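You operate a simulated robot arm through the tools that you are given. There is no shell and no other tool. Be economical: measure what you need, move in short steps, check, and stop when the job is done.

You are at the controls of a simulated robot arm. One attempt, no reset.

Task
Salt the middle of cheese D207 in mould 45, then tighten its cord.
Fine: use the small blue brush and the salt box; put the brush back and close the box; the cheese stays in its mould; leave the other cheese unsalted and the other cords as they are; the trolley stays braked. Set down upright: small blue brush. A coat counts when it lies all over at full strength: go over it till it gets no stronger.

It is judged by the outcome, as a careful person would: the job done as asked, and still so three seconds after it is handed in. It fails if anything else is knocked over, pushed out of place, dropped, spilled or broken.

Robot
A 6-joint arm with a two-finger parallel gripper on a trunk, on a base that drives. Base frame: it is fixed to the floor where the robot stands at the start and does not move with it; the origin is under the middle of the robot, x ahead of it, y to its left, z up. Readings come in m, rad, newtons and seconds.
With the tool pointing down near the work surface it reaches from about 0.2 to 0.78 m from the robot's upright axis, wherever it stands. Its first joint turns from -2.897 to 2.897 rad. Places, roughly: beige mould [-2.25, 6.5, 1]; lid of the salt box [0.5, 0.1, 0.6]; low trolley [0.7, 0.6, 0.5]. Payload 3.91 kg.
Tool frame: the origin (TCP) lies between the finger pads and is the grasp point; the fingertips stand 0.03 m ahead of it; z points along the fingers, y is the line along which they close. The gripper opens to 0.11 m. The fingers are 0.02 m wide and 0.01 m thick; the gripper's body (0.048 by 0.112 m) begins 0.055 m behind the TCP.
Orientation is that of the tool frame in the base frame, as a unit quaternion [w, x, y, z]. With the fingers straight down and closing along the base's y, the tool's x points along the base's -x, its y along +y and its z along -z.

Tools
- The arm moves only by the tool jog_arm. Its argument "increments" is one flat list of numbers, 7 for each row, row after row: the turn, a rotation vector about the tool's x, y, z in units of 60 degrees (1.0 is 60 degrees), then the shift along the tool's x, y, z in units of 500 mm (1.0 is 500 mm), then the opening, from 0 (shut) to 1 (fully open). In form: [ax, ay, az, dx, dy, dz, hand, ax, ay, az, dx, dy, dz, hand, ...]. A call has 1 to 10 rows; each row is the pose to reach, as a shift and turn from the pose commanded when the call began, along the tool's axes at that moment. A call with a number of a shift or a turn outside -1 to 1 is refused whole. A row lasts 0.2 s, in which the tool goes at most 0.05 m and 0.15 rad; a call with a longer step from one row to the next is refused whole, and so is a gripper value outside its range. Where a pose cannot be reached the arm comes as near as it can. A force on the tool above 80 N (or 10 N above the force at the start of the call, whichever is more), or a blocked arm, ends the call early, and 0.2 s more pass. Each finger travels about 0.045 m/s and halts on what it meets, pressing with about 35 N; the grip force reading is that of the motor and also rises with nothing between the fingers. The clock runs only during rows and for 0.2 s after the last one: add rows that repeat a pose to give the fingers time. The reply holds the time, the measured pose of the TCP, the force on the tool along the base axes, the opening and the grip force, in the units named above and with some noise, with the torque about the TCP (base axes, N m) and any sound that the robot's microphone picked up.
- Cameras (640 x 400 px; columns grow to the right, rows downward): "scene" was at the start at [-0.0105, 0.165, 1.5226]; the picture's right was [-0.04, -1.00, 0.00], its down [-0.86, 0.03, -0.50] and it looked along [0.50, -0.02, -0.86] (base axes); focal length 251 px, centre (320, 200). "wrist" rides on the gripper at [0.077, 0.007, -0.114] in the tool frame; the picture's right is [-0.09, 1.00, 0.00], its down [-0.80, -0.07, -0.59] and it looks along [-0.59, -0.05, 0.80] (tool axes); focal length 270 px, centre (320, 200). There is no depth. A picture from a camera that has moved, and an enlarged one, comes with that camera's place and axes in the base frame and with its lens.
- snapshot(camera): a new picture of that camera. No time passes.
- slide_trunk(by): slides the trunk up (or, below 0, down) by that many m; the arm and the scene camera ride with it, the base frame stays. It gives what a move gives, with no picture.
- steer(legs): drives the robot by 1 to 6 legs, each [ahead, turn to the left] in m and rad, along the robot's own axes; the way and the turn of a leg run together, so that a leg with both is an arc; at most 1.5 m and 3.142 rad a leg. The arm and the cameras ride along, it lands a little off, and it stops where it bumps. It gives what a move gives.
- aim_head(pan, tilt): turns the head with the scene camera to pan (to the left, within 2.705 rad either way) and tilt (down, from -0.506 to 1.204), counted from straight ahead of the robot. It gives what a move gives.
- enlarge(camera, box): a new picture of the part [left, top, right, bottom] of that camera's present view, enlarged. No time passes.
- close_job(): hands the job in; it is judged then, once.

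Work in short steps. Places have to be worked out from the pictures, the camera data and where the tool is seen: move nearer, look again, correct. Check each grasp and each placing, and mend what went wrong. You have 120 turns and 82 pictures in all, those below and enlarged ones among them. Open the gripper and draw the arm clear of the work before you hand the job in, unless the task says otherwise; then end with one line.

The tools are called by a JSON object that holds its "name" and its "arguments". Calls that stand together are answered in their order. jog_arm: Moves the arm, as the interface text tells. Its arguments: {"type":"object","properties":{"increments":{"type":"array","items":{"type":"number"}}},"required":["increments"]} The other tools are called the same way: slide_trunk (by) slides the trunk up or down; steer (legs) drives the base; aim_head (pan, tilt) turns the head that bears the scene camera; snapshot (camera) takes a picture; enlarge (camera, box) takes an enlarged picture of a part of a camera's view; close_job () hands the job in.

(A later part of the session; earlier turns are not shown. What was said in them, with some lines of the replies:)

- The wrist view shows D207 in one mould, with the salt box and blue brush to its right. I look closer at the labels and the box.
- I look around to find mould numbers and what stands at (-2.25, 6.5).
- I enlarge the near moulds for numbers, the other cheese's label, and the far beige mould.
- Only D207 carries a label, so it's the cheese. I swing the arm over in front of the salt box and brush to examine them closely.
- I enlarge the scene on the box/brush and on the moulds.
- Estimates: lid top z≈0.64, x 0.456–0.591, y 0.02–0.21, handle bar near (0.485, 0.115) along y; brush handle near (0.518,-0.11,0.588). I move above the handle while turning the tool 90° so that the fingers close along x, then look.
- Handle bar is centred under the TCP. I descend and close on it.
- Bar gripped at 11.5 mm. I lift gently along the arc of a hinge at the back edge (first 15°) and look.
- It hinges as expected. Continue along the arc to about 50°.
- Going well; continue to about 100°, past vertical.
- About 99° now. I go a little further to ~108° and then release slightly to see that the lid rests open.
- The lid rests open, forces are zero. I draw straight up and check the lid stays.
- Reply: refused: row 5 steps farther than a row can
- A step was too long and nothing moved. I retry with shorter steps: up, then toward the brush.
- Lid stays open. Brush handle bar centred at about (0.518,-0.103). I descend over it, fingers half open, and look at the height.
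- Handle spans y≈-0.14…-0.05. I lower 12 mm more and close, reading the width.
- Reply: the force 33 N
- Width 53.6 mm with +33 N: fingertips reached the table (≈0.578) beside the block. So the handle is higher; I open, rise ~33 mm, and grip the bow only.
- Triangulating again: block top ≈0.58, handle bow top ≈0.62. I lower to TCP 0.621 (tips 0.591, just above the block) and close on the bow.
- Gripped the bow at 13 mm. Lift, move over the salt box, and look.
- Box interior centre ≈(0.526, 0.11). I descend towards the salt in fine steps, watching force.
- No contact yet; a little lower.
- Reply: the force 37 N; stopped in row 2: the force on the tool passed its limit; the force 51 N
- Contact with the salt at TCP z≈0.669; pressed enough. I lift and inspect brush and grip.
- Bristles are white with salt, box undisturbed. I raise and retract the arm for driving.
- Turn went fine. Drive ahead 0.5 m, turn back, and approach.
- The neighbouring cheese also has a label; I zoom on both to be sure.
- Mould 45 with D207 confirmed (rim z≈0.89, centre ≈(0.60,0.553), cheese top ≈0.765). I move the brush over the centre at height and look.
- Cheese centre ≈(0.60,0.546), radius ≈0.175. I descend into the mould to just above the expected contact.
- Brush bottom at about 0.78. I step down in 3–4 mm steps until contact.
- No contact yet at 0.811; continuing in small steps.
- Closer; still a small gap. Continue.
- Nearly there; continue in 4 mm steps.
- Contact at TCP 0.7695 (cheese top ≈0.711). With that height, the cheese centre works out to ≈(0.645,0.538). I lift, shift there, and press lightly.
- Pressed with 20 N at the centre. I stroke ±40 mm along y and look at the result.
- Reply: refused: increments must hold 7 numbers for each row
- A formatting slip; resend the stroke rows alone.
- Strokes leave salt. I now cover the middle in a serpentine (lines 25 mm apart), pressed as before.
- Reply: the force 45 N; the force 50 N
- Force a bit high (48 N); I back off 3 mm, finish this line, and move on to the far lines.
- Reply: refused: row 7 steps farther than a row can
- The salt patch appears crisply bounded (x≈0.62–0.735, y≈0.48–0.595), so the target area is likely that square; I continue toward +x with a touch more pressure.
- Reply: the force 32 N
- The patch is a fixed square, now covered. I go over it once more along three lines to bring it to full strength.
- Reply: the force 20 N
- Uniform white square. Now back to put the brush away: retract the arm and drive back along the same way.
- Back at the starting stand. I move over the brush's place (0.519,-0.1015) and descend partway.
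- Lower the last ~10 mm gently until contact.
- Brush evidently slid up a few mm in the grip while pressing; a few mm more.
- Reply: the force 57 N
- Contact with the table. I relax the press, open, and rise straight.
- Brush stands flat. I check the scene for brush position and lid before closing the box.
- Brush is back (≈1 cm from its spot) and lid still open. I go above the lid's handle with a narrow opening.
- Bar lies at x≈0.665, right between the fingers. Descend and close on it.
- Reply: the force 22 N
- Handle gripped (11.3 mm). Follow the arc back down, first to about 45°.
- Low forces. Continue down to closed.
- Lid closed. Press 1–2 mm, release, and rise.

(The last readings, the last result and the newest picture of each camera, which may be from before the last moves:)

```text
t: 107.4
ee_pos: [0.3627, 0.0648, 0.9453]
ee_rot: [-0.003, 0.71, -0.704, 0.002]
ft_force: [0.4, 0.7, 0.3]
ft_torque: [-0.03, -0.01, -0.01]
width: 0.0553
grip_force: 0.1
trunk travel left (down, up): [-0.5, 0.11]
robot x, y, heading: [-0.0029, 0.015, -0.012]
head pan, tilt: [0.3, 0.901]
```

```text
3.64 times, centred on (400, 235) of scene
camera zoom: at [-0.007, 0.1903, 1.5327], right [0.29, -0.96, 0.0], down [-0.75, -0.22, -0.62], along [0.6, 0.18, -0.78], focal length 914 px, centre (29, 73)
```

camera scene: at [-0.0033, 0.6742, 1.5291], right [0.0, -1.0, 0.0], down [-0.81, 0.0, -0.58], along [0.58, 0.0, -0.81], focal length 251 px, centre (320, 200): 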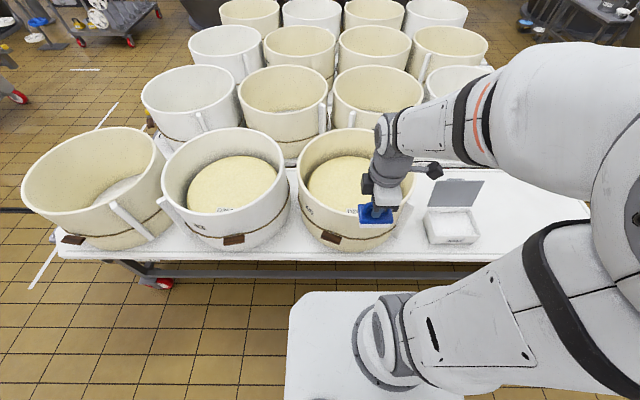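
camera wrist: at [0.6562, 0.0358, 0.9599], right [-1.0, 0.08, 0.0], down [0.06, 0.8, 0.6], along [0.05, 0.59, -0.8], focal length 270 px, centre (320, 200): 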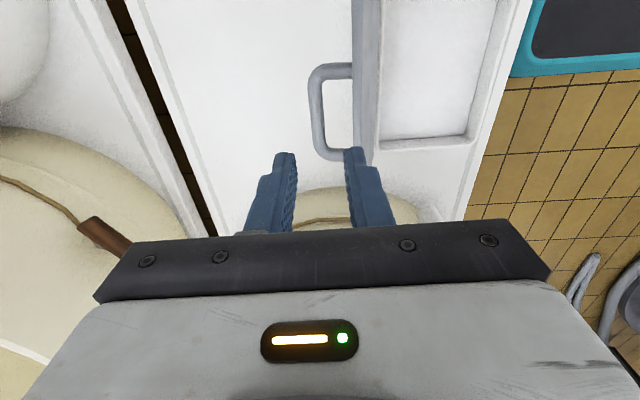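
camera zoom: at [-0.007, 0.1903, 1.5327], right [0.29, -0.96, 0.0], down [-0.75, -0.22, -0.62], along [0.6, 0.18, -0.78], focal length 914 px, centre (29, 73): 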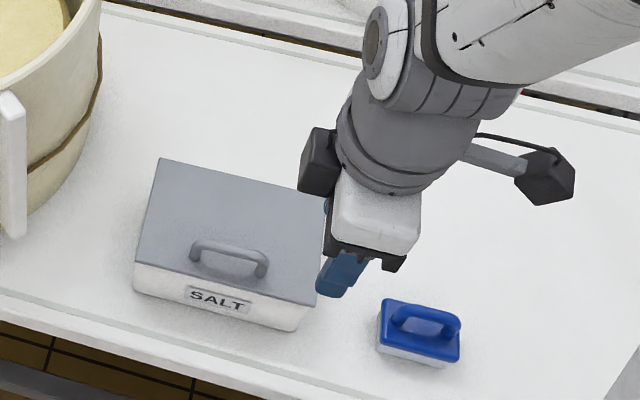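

Box closed, brush upright. Now the cord: I back off and drive round to stand in front of mould 45's toggle.

{"name": "steer", "arguments": {"legs": [[-0.25, 0], [0, 1.571], [0.62, 0], [0, -1.571]]}}

{"name": "aim_head", "arguments": {"pan": -0.1, "tilt": 0.8}}

{"name": "snapshot", "arguments": {"camera": "scene"}}

```text
t: 119.9
ee_pos: [0.1203, 0.6952, 0.9435]
ee_rot: [0.0, 0.713, -0.701, 0.0]
ft_force: [-0.1, 0.3, 0.0]
ft_torque: [-0.03, 0.01, 0.02]
width: 0.0552
grip_force: 0.1
trunk travel left (down, up): [-0.5, 0.11]
robot x, y, heading: [-0.2508, 0.6696, 0.014]
head pan, tilt: [0.3, 0.901]
```

```text
t: 120.8
ee_pos: [0.119, 0.6958, 0.9448]
ee_rot: [-0.003, 0.713, -0.701, 0.002]
ft_force: [0.5, -0.4, 0.2]
ft_torque: [0.03, -0.01, -0.02]
width: 0.0552
grip_force: 0.0
trunk travel left (down, up): [-0.5, 0.11]
robot x, y, heading: [-0.2472, 0.6705, 0.018]
head pan, tilt: [-0.099, 0.799]
```

```text
19 pictures are left
camera scene: at [-0.246, 0.814, 1.5407], right [-0.09, -1.0, 0.0], down [-0.71, 0.06, -0.7], along [0.69, -0.06, -0.72], focal length 251 px, centre (320, 200)
```

scene: 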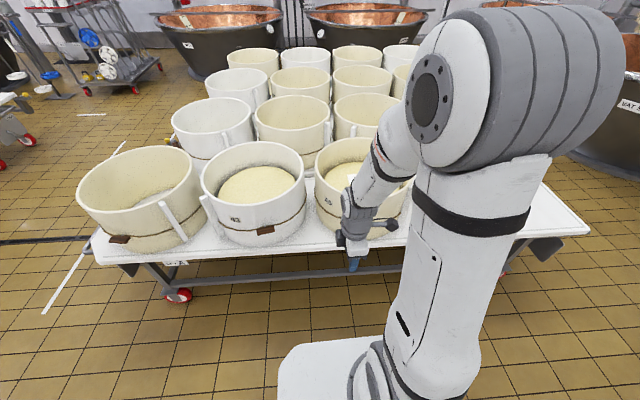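

I tilt the tool to horizontal (fingers toward the mould, closing vertically) while lowering, then view the toggle.

{"name": "jog_arm", "arguments": {"increments": [0.14, 0, 0, 0, -0.02, 0.03, 0.5, 0.28, 0, 0, 0, -0.04, 0.06, 0.5, 0.42, 0, 0, 0, -0.06, 0.09, 0.5, 0.56, 0, 0, 0, -0.08, 0.12, 0.5, 0.7, 0, 0, 0, -0.1, 0.15, 0.5, 0.84, 0, 0, 0, -0.12, 0.18, 0.5, 0.98, 0, 0, 0, -0.14, 0.2, 0.5]}}

{"name": "jog_arm", "arguments": {"increments": [0.13, 0, 0, 0, 0, 0, 0.5, 0.26, 0, 0, 0, 0, 0, 0.5, 0.39, 0, 0, 0, 0, 0, 0.5, 0.52, 0, 0, 0, 0, 0, 0.5]}}

{"name": "snapshot", "arguments": {"camera": "wrist"}}

```text
t: 122.4
ee_pos: [0.2368, 0.7052, 0.8135]
ee_rot: [-0.353, 0.62, -0.61, 0.345]
ft_force: [-0.6, -0.4, 0.1]
ft_torque: [0.01, 0.0, 0.02]
width: 0.055
grip_force: 0.1
out of reach, approached as far as the arm can: row 2, 3, 4, 5, 6, 7
trunk travel left (down, up): [-0.5, 0.11]
robot x, y, heading: [-0.244, 0.674, 0.017]
head pan, tilt: [-0.099, 0.799]
```

```text
t: 123.4
ee_pos: [0.2784, 0.7143, 0.8245]
ee_rot: [-0.504, 0.504, -0.497, 0.495]
ft_force: [0.4, -0.9, 0.0]
ft_torque: [0.01, 0.03, -0.02]
width: 0.055
grip_force: 0.1
out of reach, approached as far as the arm can: row 4
trunk travel left (down, up): [-0.5, 0.11]
robot x, y, heading: [-0.2481, 0.6687, 0.011]
head pan, tilt: [-0.099, 0.799]
```

```text
18 pictures are left
camera wrist: at [0.1655, 0.636, 0.8196], right [0.0, 0.09, -1.0], down [-0.61, 0.79, 0.07], along [0.79, 0.61, 0.05], focal length 270 px, centre (320, 200)
```

wrist: 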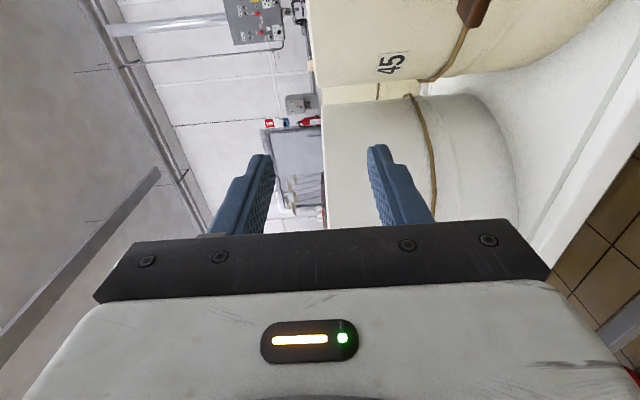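

Horizontal pose achieved. Toggle estimated at ≈(0.43,0.645,0.69), with its radial axis about −26°. I lower the trunk 0.13 m and turn the tool to that direction.

{"name": "slide_trunk", "arguments": {"by": -0.13}}

{"name": "jog_arm", "arguments": {"increments": [0, 0.11, 0, 0.012, 0, 0.02, 0.5, 0, 0.22, 0, 0.024, 0, 0.04, 0.5, 0, 0.33, 0, 0.036, 0, 0.06, 0.5, 0, 0.433, 0, 0.048, 0, 0.08, 0.5]}}

{"name": "snapshot", "arguments": {"camera": "wrist"}}

{"name": "enlarge", "arguments": {"camera": "scene", "box": [270, 160, 410, 280]}}

```text
t: 125.0
ee_pos: [0.2776, 0.7145, 0.6952]
ee_rot: [-0.503, 0.505, -0.498, 0.494]
ft_force: [0.6, 0.3, -0.3]
ft_torque: [-0.01, 0.0, -0.03]
width: 0.055
grip_force: 0.1
trunk travel left (down, up): [-0.37, 0.24]
robot x, y, heading: [-0.248, 0.6745, 0.015]
head pan, tilt: [-0.099, 0.799]
```

```text
t: 126.0
ee_pos: [0.3183, 0.6898, 0.6936]
ee_rot: [0.378, -0.379, 0.598, -0.596]
ft_force: [0.1, 1.2, -1.2]
ft_torque: [0.0, 0.01, 0.02]
width: 0.0551
grip_force: 0.1
trunk travel left (down, up): [-0.37, 0.24]
robot x, y, heading: [-0.2471, 0.6725, 0.015]
head pan, tilt: [-0.099, 0.799]
```

```text
17 pictures are left
camera wrist: at [0.1826, 0.6697, 0.6899], right [0.03, 0.08, -1.0], down [-0.2, 0.98, 0.07], along [0.98, 0.19, 0.05], focal length 270 px, centre (320, 200)
```

wrist: 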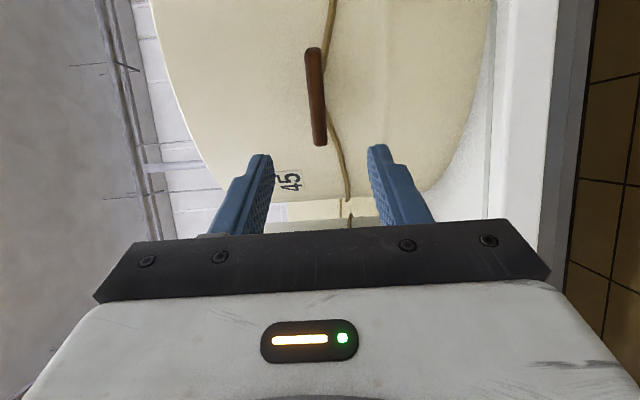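

```text
3.33 times, centred on (340, 220) of scene
camera zoom: at [-0.2458, 0.8142, 1.4107], right [-0.09, -1.0, 0.0], down [-0.71, 0.06, -0.7], along [0.69, -0.06, -0.72], focal length 838 px, centre (253, 133)
```

zoom: 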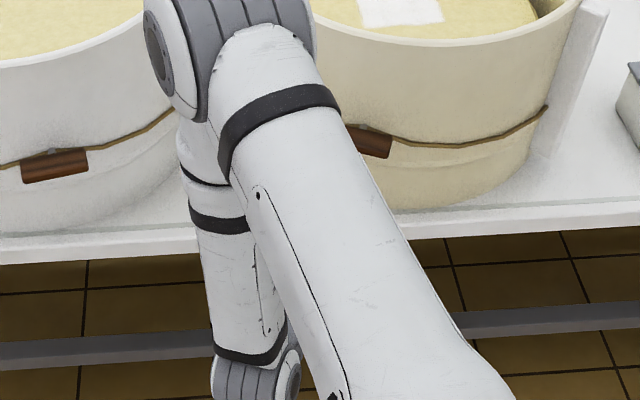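

Toggle centre ≈(0.42,0.628,0.698), about 0.08 long, 14 mm thick, nearly horizontal. I close in 60 mm and look again.

{"name": "jog_arm", "arguments": {"increments": [0, 0, 0, 0.009, -0.004, 0.04, 0.5, 0, 0, 0, 0.018, -0.008, 0.08, 0.5, 0, 0, 0, 0.026, -0.008, 0.12, 0.5]}}

{"name": "snapshot", "arguments": {"camera": "wrist"}}

```text
t: 126.8
ee_pos: [0.3658, 0.6546, 0.6982]
ee_rot: [0.38, -0.38, 0.598, -0.595]
ft_force: [-0.8, -0.1, -0.1]
ft_torque: [-0.02, -0.03, 0.03]
width: 0.0549
grip_force: 0.2
trunk travel left (down, up): [-0.37, 0.24]
robot x, y, heading: [-0.2474, 0.6725, 0.015]
head pan, tilt: [-0.099, 0.799]
```

```text
15 pictures are left
camera wrist: at [0.2311, 0.6332, 0.6936], right [0.03, 0.08, -1.0], down [-0.2, 0.98, 0.07], along [0.98, 0.2, 0.05], focal length 270 px, centre (320, 200)
```

wrist: 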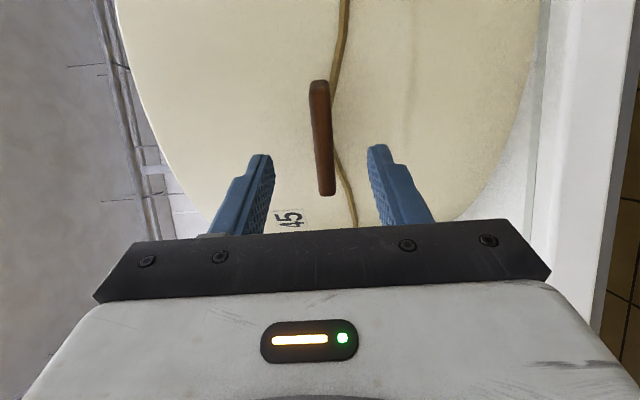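

Toggle centre refined to (0.4226,0.628,0.6986), straight ahead of the TCP. I advance 50 mm and close on it.

{"name": "jog_arm", "arguments": {"increments": [0, 0, 0, 0, 0, 0.04, 0.4, 0, 0, 0, 0, 0, 0.08, 0.4, 0, 0, 0, 0, 0, 0.1, 0.4, 0, 0, 0, 0, 0, 0.1, 0.2, 0, 0, 0, 0, 0, 0.1, 0, 0, 0, 0, 0, 0, 0.1, 0, 0, 0, 0, 0, 0, 0.1, 0]}}

{"name": "snapshot", "arguments": {"camera": "wrist"}}

```text
t: 128.3
ee_pos: [0.4135, 0.6335, 0.6978]
ee_rot: [0.377, -0.381, 0.598, -0.596]
ft_force: [2.9, -2.1, 0.5]
ft_torque: [0.08, -0.14, -0.05]
width: 0.0126
grip_force: 35.2
trunk travel left (down, up): [-0.37, 0.24]
robot x, y, heading: [-0.2445, 0.6724, 0.01]
head pan, tilt: [-0.099, 0.799]
```

```text
14 pictures are left
camera wrist: at [0.2771, 0.6118, 0.6926], right [0.03, 0.08, -1.0], down [-0.2, 0.98, 0.07], along [0.98, 0.2, 0.05], focal length 270 px, centre (320, 200)
```

wrist: 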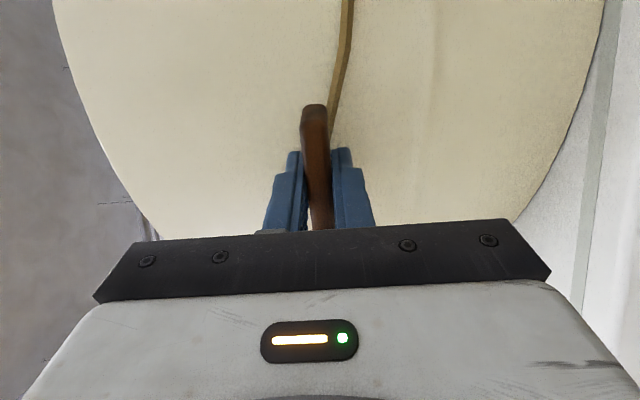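

Toggle gripped (12.6 mm). I turn clockwise 24° first, feeling the torque.

{"name": "jog_arm", "arguments": {"increments": [0, 0, 0.1, 0, 0, 0, 0, 0, 0, 0.2, 0, 0, 0, 0, 0, 0, 0.3, 0, 0, 0, 0, 0, 0, 0.4, 0, 0, 0, 0]}}

{"name": "enlarge", "arguments": {"camera": "wrist", "box": [200, 60, 440, 240]}}

```text
t: 129.3
ee_pos: [0.4129, 0.6313, 0.6962]
ee_rot: [0.493, -0.247, 0.665, -0.503]
ft_force: [-0.1, -0.6, 0.5]
ft_torque: [0.57, 1.33, -0.25]
width: 0.0132
grip_force: 34.6
trunk travel left (down, up): [-0.37, 0.24]
robot x, y, heading: [-0.2462, 0.6727, 0.012]
head pan, tilt: [-0.099, 0.799]
```

```text
2.22 times, centred on (320, 150) of wrist
camera zoom: at [0.2807, 0.6201, 0.6617], right [0.2, 0.44, -0.87], down [-0.24, 0.89, 0.39], along [0.95, 0.13, 0.28], focal length 601 px, centre (320, 311)
```

zoom: 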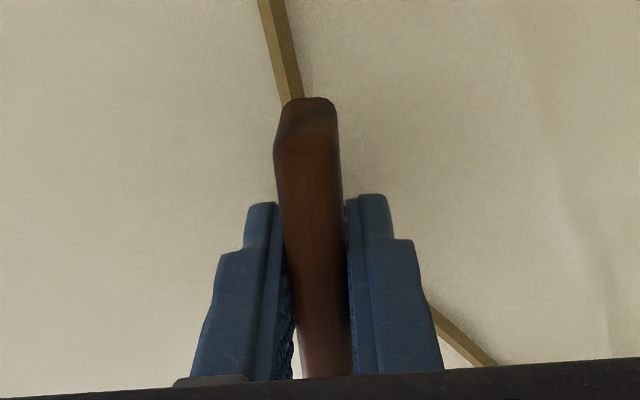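

The toggle turns with the tool with little axial resistance. Continue clockwise further.

{"name": "jog_arm", "arguments": {"increments": [0, 0, 0.1, 0, 0, 0, 0, 0, 0, 0.2, 0, 0, 0, 0, 0, 0, 0.3, 0, 0, 0, 0, 0, 0, 0.4, 0, 0, 0, 0]}}

{"name": "jog_arm", "arguments": {"increments": [0, 0, 0.1, 0, 0, 0, 0, 0, 0, 0.2, 0, 0, 0, 0, 0, 0, 0.3, 0, 0, 0, 0, 0, 0, 0.4, 0, 0, 0, 0]}}

```text
t: 130.3
ee_pos: [0.4137, 0.6321, 0.697]
ee_rot: [0.588, -0.104, 0.701, -0.389]
ft_force: [-0.9, 1.0, -0.9]
ft_torque: [0.65, 1.5, 0.14]
width: 0.0136
grip_force: 35.1
trunk travel left (down, up): [-0.37, 0.24]
robot x, y, heading: [-0.2469, 0.6716, 0.011]
head pan, tilt: [-0.099, 0.799]
```

```text
t: 131.3
ee_pos: [0.4131, 0.6323, 0.6963]
ee_rot: [0.656, 0.043, 0.708, -0.258]
ft_force: [-0.6, 1.8, 0.5]
ft_torque: [0.58, 1.38, 0.78]
width: 0.0139
grip_force: 34.9
trunk travel left (down, up): [-0.37, 0.24]
robot x, y, heading: [-0.2483, 0.6712, 0.018]
head pan, tilt: [-0.099, 0.799]
```

Lateral torque of 1.5 N m while the axial is near zero; I check whether the toggle really follows.

{"name": "snapshot", "arguments": {"camera": "wrist"}}

```text
12 pictures are left
camera wrist: at [0.3022, 0.6659, 0.6242], right [0.41, 0.88, -0.22], down [-0.46, 0.41, 0.79], along [0.79, -0.22, 0.57], focal length 270 px, centre (320, 200)
```

wrist: 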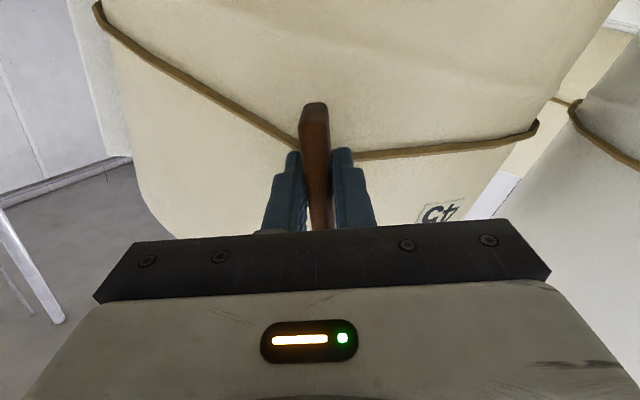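

The toggle follows (now ~72°). Continue clockwise, watching torque.

{"name": "jog_arm", "arguments": {"increments": [0, 0, 0.12, 0, 0, 0, 0, 0, 0, 0.24, 0, 0, 0, 0, 0, 0, 0.36, 0, 0, 0, 0, 0, 0, 0.48, 0, 0, 0, 0]}}

{"name": "jog_arm", "arguments": {"increments": [0, 0, 0.12, 0, 0, 0, 0, 0, 0, 0.24, 0, 0, 0, 0, 0, 0, 0.36, 0, 0, 0, 0, 0, 0, 0.48, 0, 0, 0, 0]}}

```text
t: 132.3
ee_pos: [0.4128, 0.632, 0.6996]
ee_rot: [0.701, 0.218, 0.673, -0.086]
ft_force: [0.2, 0.8, -0.2]
ft_torque: [-0.81, 0.81, 1.23]
width: 0.0172
grip_force: 35.2
trunk travel left (down, up): [-0.37, 0.24]
robot x, y, heading: [-0.2479, 0.6705, 0.013]
head pan, tilt: [-0.099, 0.799]
```

```text
t: 133.3
ee_pos: [0.4124, 0.6323, 0.6962]
ee_rot: [0.699, 0.379, 0.599, 0.088]
ft_force: [0.9, 0.3, -0.5]
ft_torque: [-2.13, 2.2, 2.18]
width: 0.0314
grip_force: 34.9
trunk travel left (down, up): [-0.37, 0.24]
robot x, y, heading: [-0.248, 0.6716, 0.014]
head pan, tilt: [-0.099, 0.799]
```

Axial torque rose to ~2.9 N m and the fingers started twisting over the bar: the toggle has come to its tight stop. I rotate the tool back just to line up with the bar, then check.

{"name": "jog_arm", "arguments": {"increments": [0, 0, -0.1, 0, 0, 0, 0, 0, 0, -0.2, 0, 0, 0, 0, 0, 0, -0.3, 0, 0, 0, 0]}}

{"name": "enlarge", "arguments": {"camera": "wrist", "box": [160, 20, 480, 240]}}

```text
t: 134.2
ee_pos: [0.4119, 0.6337, 0.6973]
ee_rot: [0.706, 0.279, 0.651, -0.022]
ft_force: [2.6, 1.1, 1.8]
ft_torque: [-0.82, -0.35, 1.03]
width: 0.0222
grip_force: 35.1
trunk travel left (down, up): [-0.37, 0.24]
robot x, y, heading: [-0.249, 0.668, 0.014]
head pan, tilt: [-0.099, 0.799]
```

```text
1.82 times, centred on (320, 130) of wrist
camera zoom: at [0.3243, 0.713, 0.6311], right [0.38, 0.81, 0.45], down [-0.69, -0.07, 0.72], along [0.62, -0.58, 0.53], focal length 491 px, centre (320, 327)
```

zoom: 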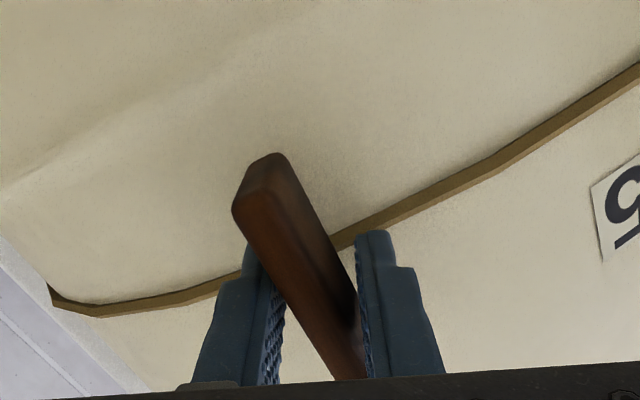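

Bar still ~25–30° behind the tool; rotate the tool back further to align.

{"name": "jog_arm", "arguments": {"increments": [0, 0, -0.1, 0, 0, 0, 0, 0, 0, -0.2, 0, 0, 0, 0, 0, 0, -0.3, 0, 0, 0, 0]}}

```text
t: 134.9
ee_pos: [0.4121, 0.6327, 0.6975]
ee_rot: [0.693, 0.175, 0.687, -0.132]
ft_force: [4.1, 1.4, 1.2]
ft_torque: [-0.68, -0.3, 1.14]
width: 0.0147
grip_force: 34.6
trunk travel left (down, up): [-0.37, 0.24]
robot x, y, heading: [-0.2443, 0.6719, 0.01]
head pan, tilt: [-0.099, 0.799]
```

Now open and withdraw straight back along the tool axis, then see whether the toggle stays.

{"name": "jog_arm", "arguments": {"increments": [0, 0, 0, 0, 0, 0, 0.25, 0, 0, 0, 0, 0, 0, 0.5, 0, 0, 0, 0, 0, -0.01, 0.5, 0, 0, 0, 0, 0, -0.08, 0.5, 0, 0, 0, 0, 0, -0.16, 0.5]}}

{"name": "snapshot", "arguments": {"camera": "wrist"}}

```text
t: 136.2
ee_pos: [0.3404, 0.6659, 0.6971]
ee_rot: [0.693, 0.175, 0.687, -0.132]
ft_force: [-0.2, -0.2, -0.8]
ft_torque: [-0.02, 0.01, 0.04]
width: 0.0553
grip_force: 0.1
trunk travel left (down, up): [-0.37, 0.24]
robot x, y, heading: [-0.2443, 0.6683, 0.012]
head pan, tilt: [-0.099, 0.799]
```

```text
10 pictures are left
camera wrist: at [0.2414, 0.7253, 0.6237], right [0.42, 0.9, 0.15], down [-0.59, 0.14, 0.8], along [0.69, -0.42, 0.58], focal length 270 px, centre (320, 200)
```

wrist: 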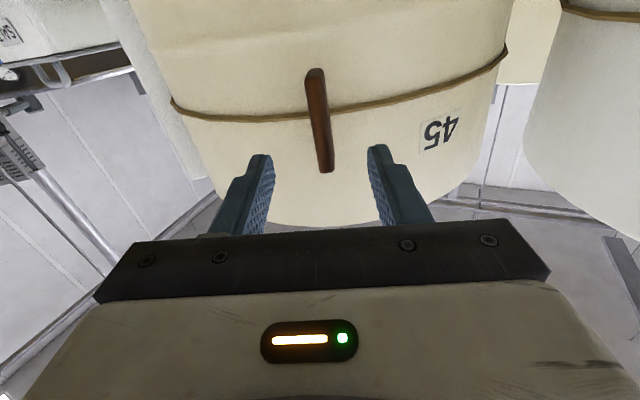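

The toggle stays exactly vertical (90° on) and the cord lies taut. I draw the arm further back and take a final check.

{"name": "jog_arm", "arguments": {"increments": [0, 0, 0, 0, 0, -0.05, 0.5, 0, 0, 0, 0, 0, -0.1, 0.5]}}

{"name": "steer", "arguments": {"legs": [[-0.2, 0]]}}

{"name": "aim_head", "arguments": {"pan": -0.3, "tilt": 0.65}}

{"name": "snapshot", "arguments": {"camera": "scene"}}

```text
t: 136.8
ee_pos: [0.2945, 0.6878, 0.6988]
ee_rot: [0.693, 0.176, 0.687, -0.131]
ft_force: [-0.6, -0.2, -0.3]
ft_torque: [0.0, -0.03, -0.05]
width: 0.0551
grip_force: 0.0
trunk travel left (down, up): [-0.37, 0.24]
robot x, y, heading: [-0.2477, 0.6702, 0.014]
head pan, tilt: [-0.099, 0.799]
```

```text
t: 138.3
ee_pos: [0.0951, 0.6851, 0.6989]
ee_rot: [0.693, 0.174, 0.687, -0.131]
ft_force: [0.2, -1.0, -0.3]
ft_torque: [-0.04, -0.02, 0.04]
width: 0.0549
grip_force: 0.1
trunk travel left (down, up): [-0.37, 0.24]
robot x, y, heading: [-0.4459, 0.6687, 0.015]
head pan, tilt: [-0.099, 0.799]
```

```text
t: 139.1
ee_pos: [0.0958, 0.6852, 0.6984]
ee_rot: [0.693, 0.176, 0.686, -0.132]
ft_force: [0.5, -1.0, 0.2]
ft_torque: [-0.02, -0.01, -0.01]
width: 0.055
grip_force: 0.0
trunk travel left (down, up): [-0.37, 0.24]
robot x, y, heading: [-0.4468, 0.6674, 0.012]
head pan, tilt: [-0.3, 0.649]
```

```text
9 pictures are left
camera scene: at [-0.4417, 0.7942, 1.4232], right [-0.28, -0.96, 0.0], down [-0.58, 0.17, -0.8], along [0.76, -0.23, -0.61], focal length 251 px, centre (320, 200)
```

scene: 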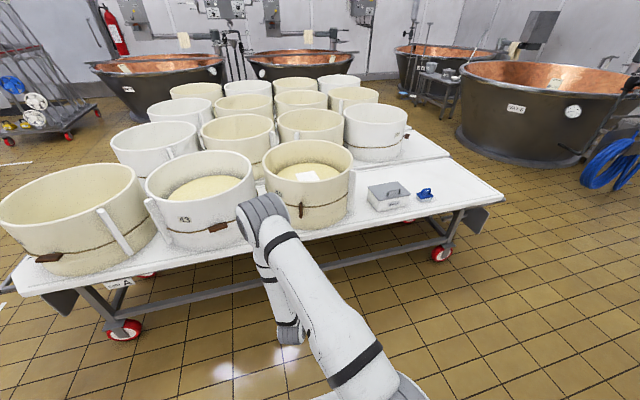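

{"name": "enlarge", "arguments": {"camera": "scene", "box": [250, 130, 370, 240]}}

{"name": "enlarge", "arguments": {"camera": "scene", "box": [350, 160, 470, 230]}}

```text
3.64 times, centred on (310, 185) of scene
camera zoom: at [-0.4417, 0.7942, 1.4232], right [-0.28, -0.96, 0.0], down [-0.58, 0.17, -0.8], along [0.76, -0.23, -0.61], focal length 914 px, centre (356, 254)
```

zoom: 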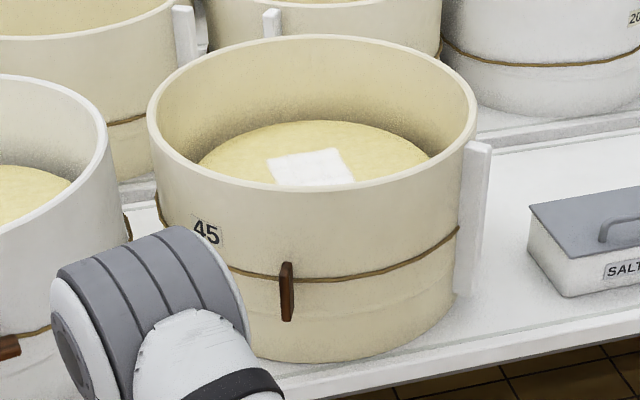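

```text
5.33 times, centred on (410, 195) of scene
camera zoom: at [-0.4417, 0.7942, 1.4232], right [-0.28, -0.96, 0.0], down [-0.58, 0.17, -0.8], along [0.76, -0.23, -0.61], focal length 1341 px, centre (-160, 227)
```

zoom: 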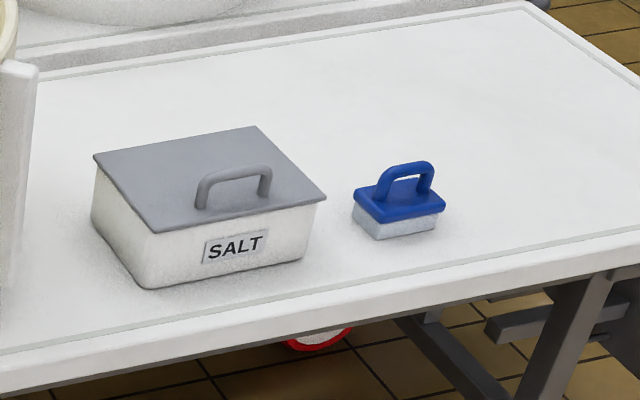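

Everything is in place: the salt patch on D207 is even, toggle 45 is turned to its stop and holding, the box is closed, the brush stands upright, and the arm is clear. I hand the job in.

{"name": "close_job", "arguments": {}}

```text
The job is handed in.
```

I salted the middle of D207 in mould 45 to an even white coat and turned its cord toggle clockwise a quarter turn to the stop, where it holds; I took clockwise as the tightening way. The brush is upright about 1 cm from its original spot, and the salt box is closed.
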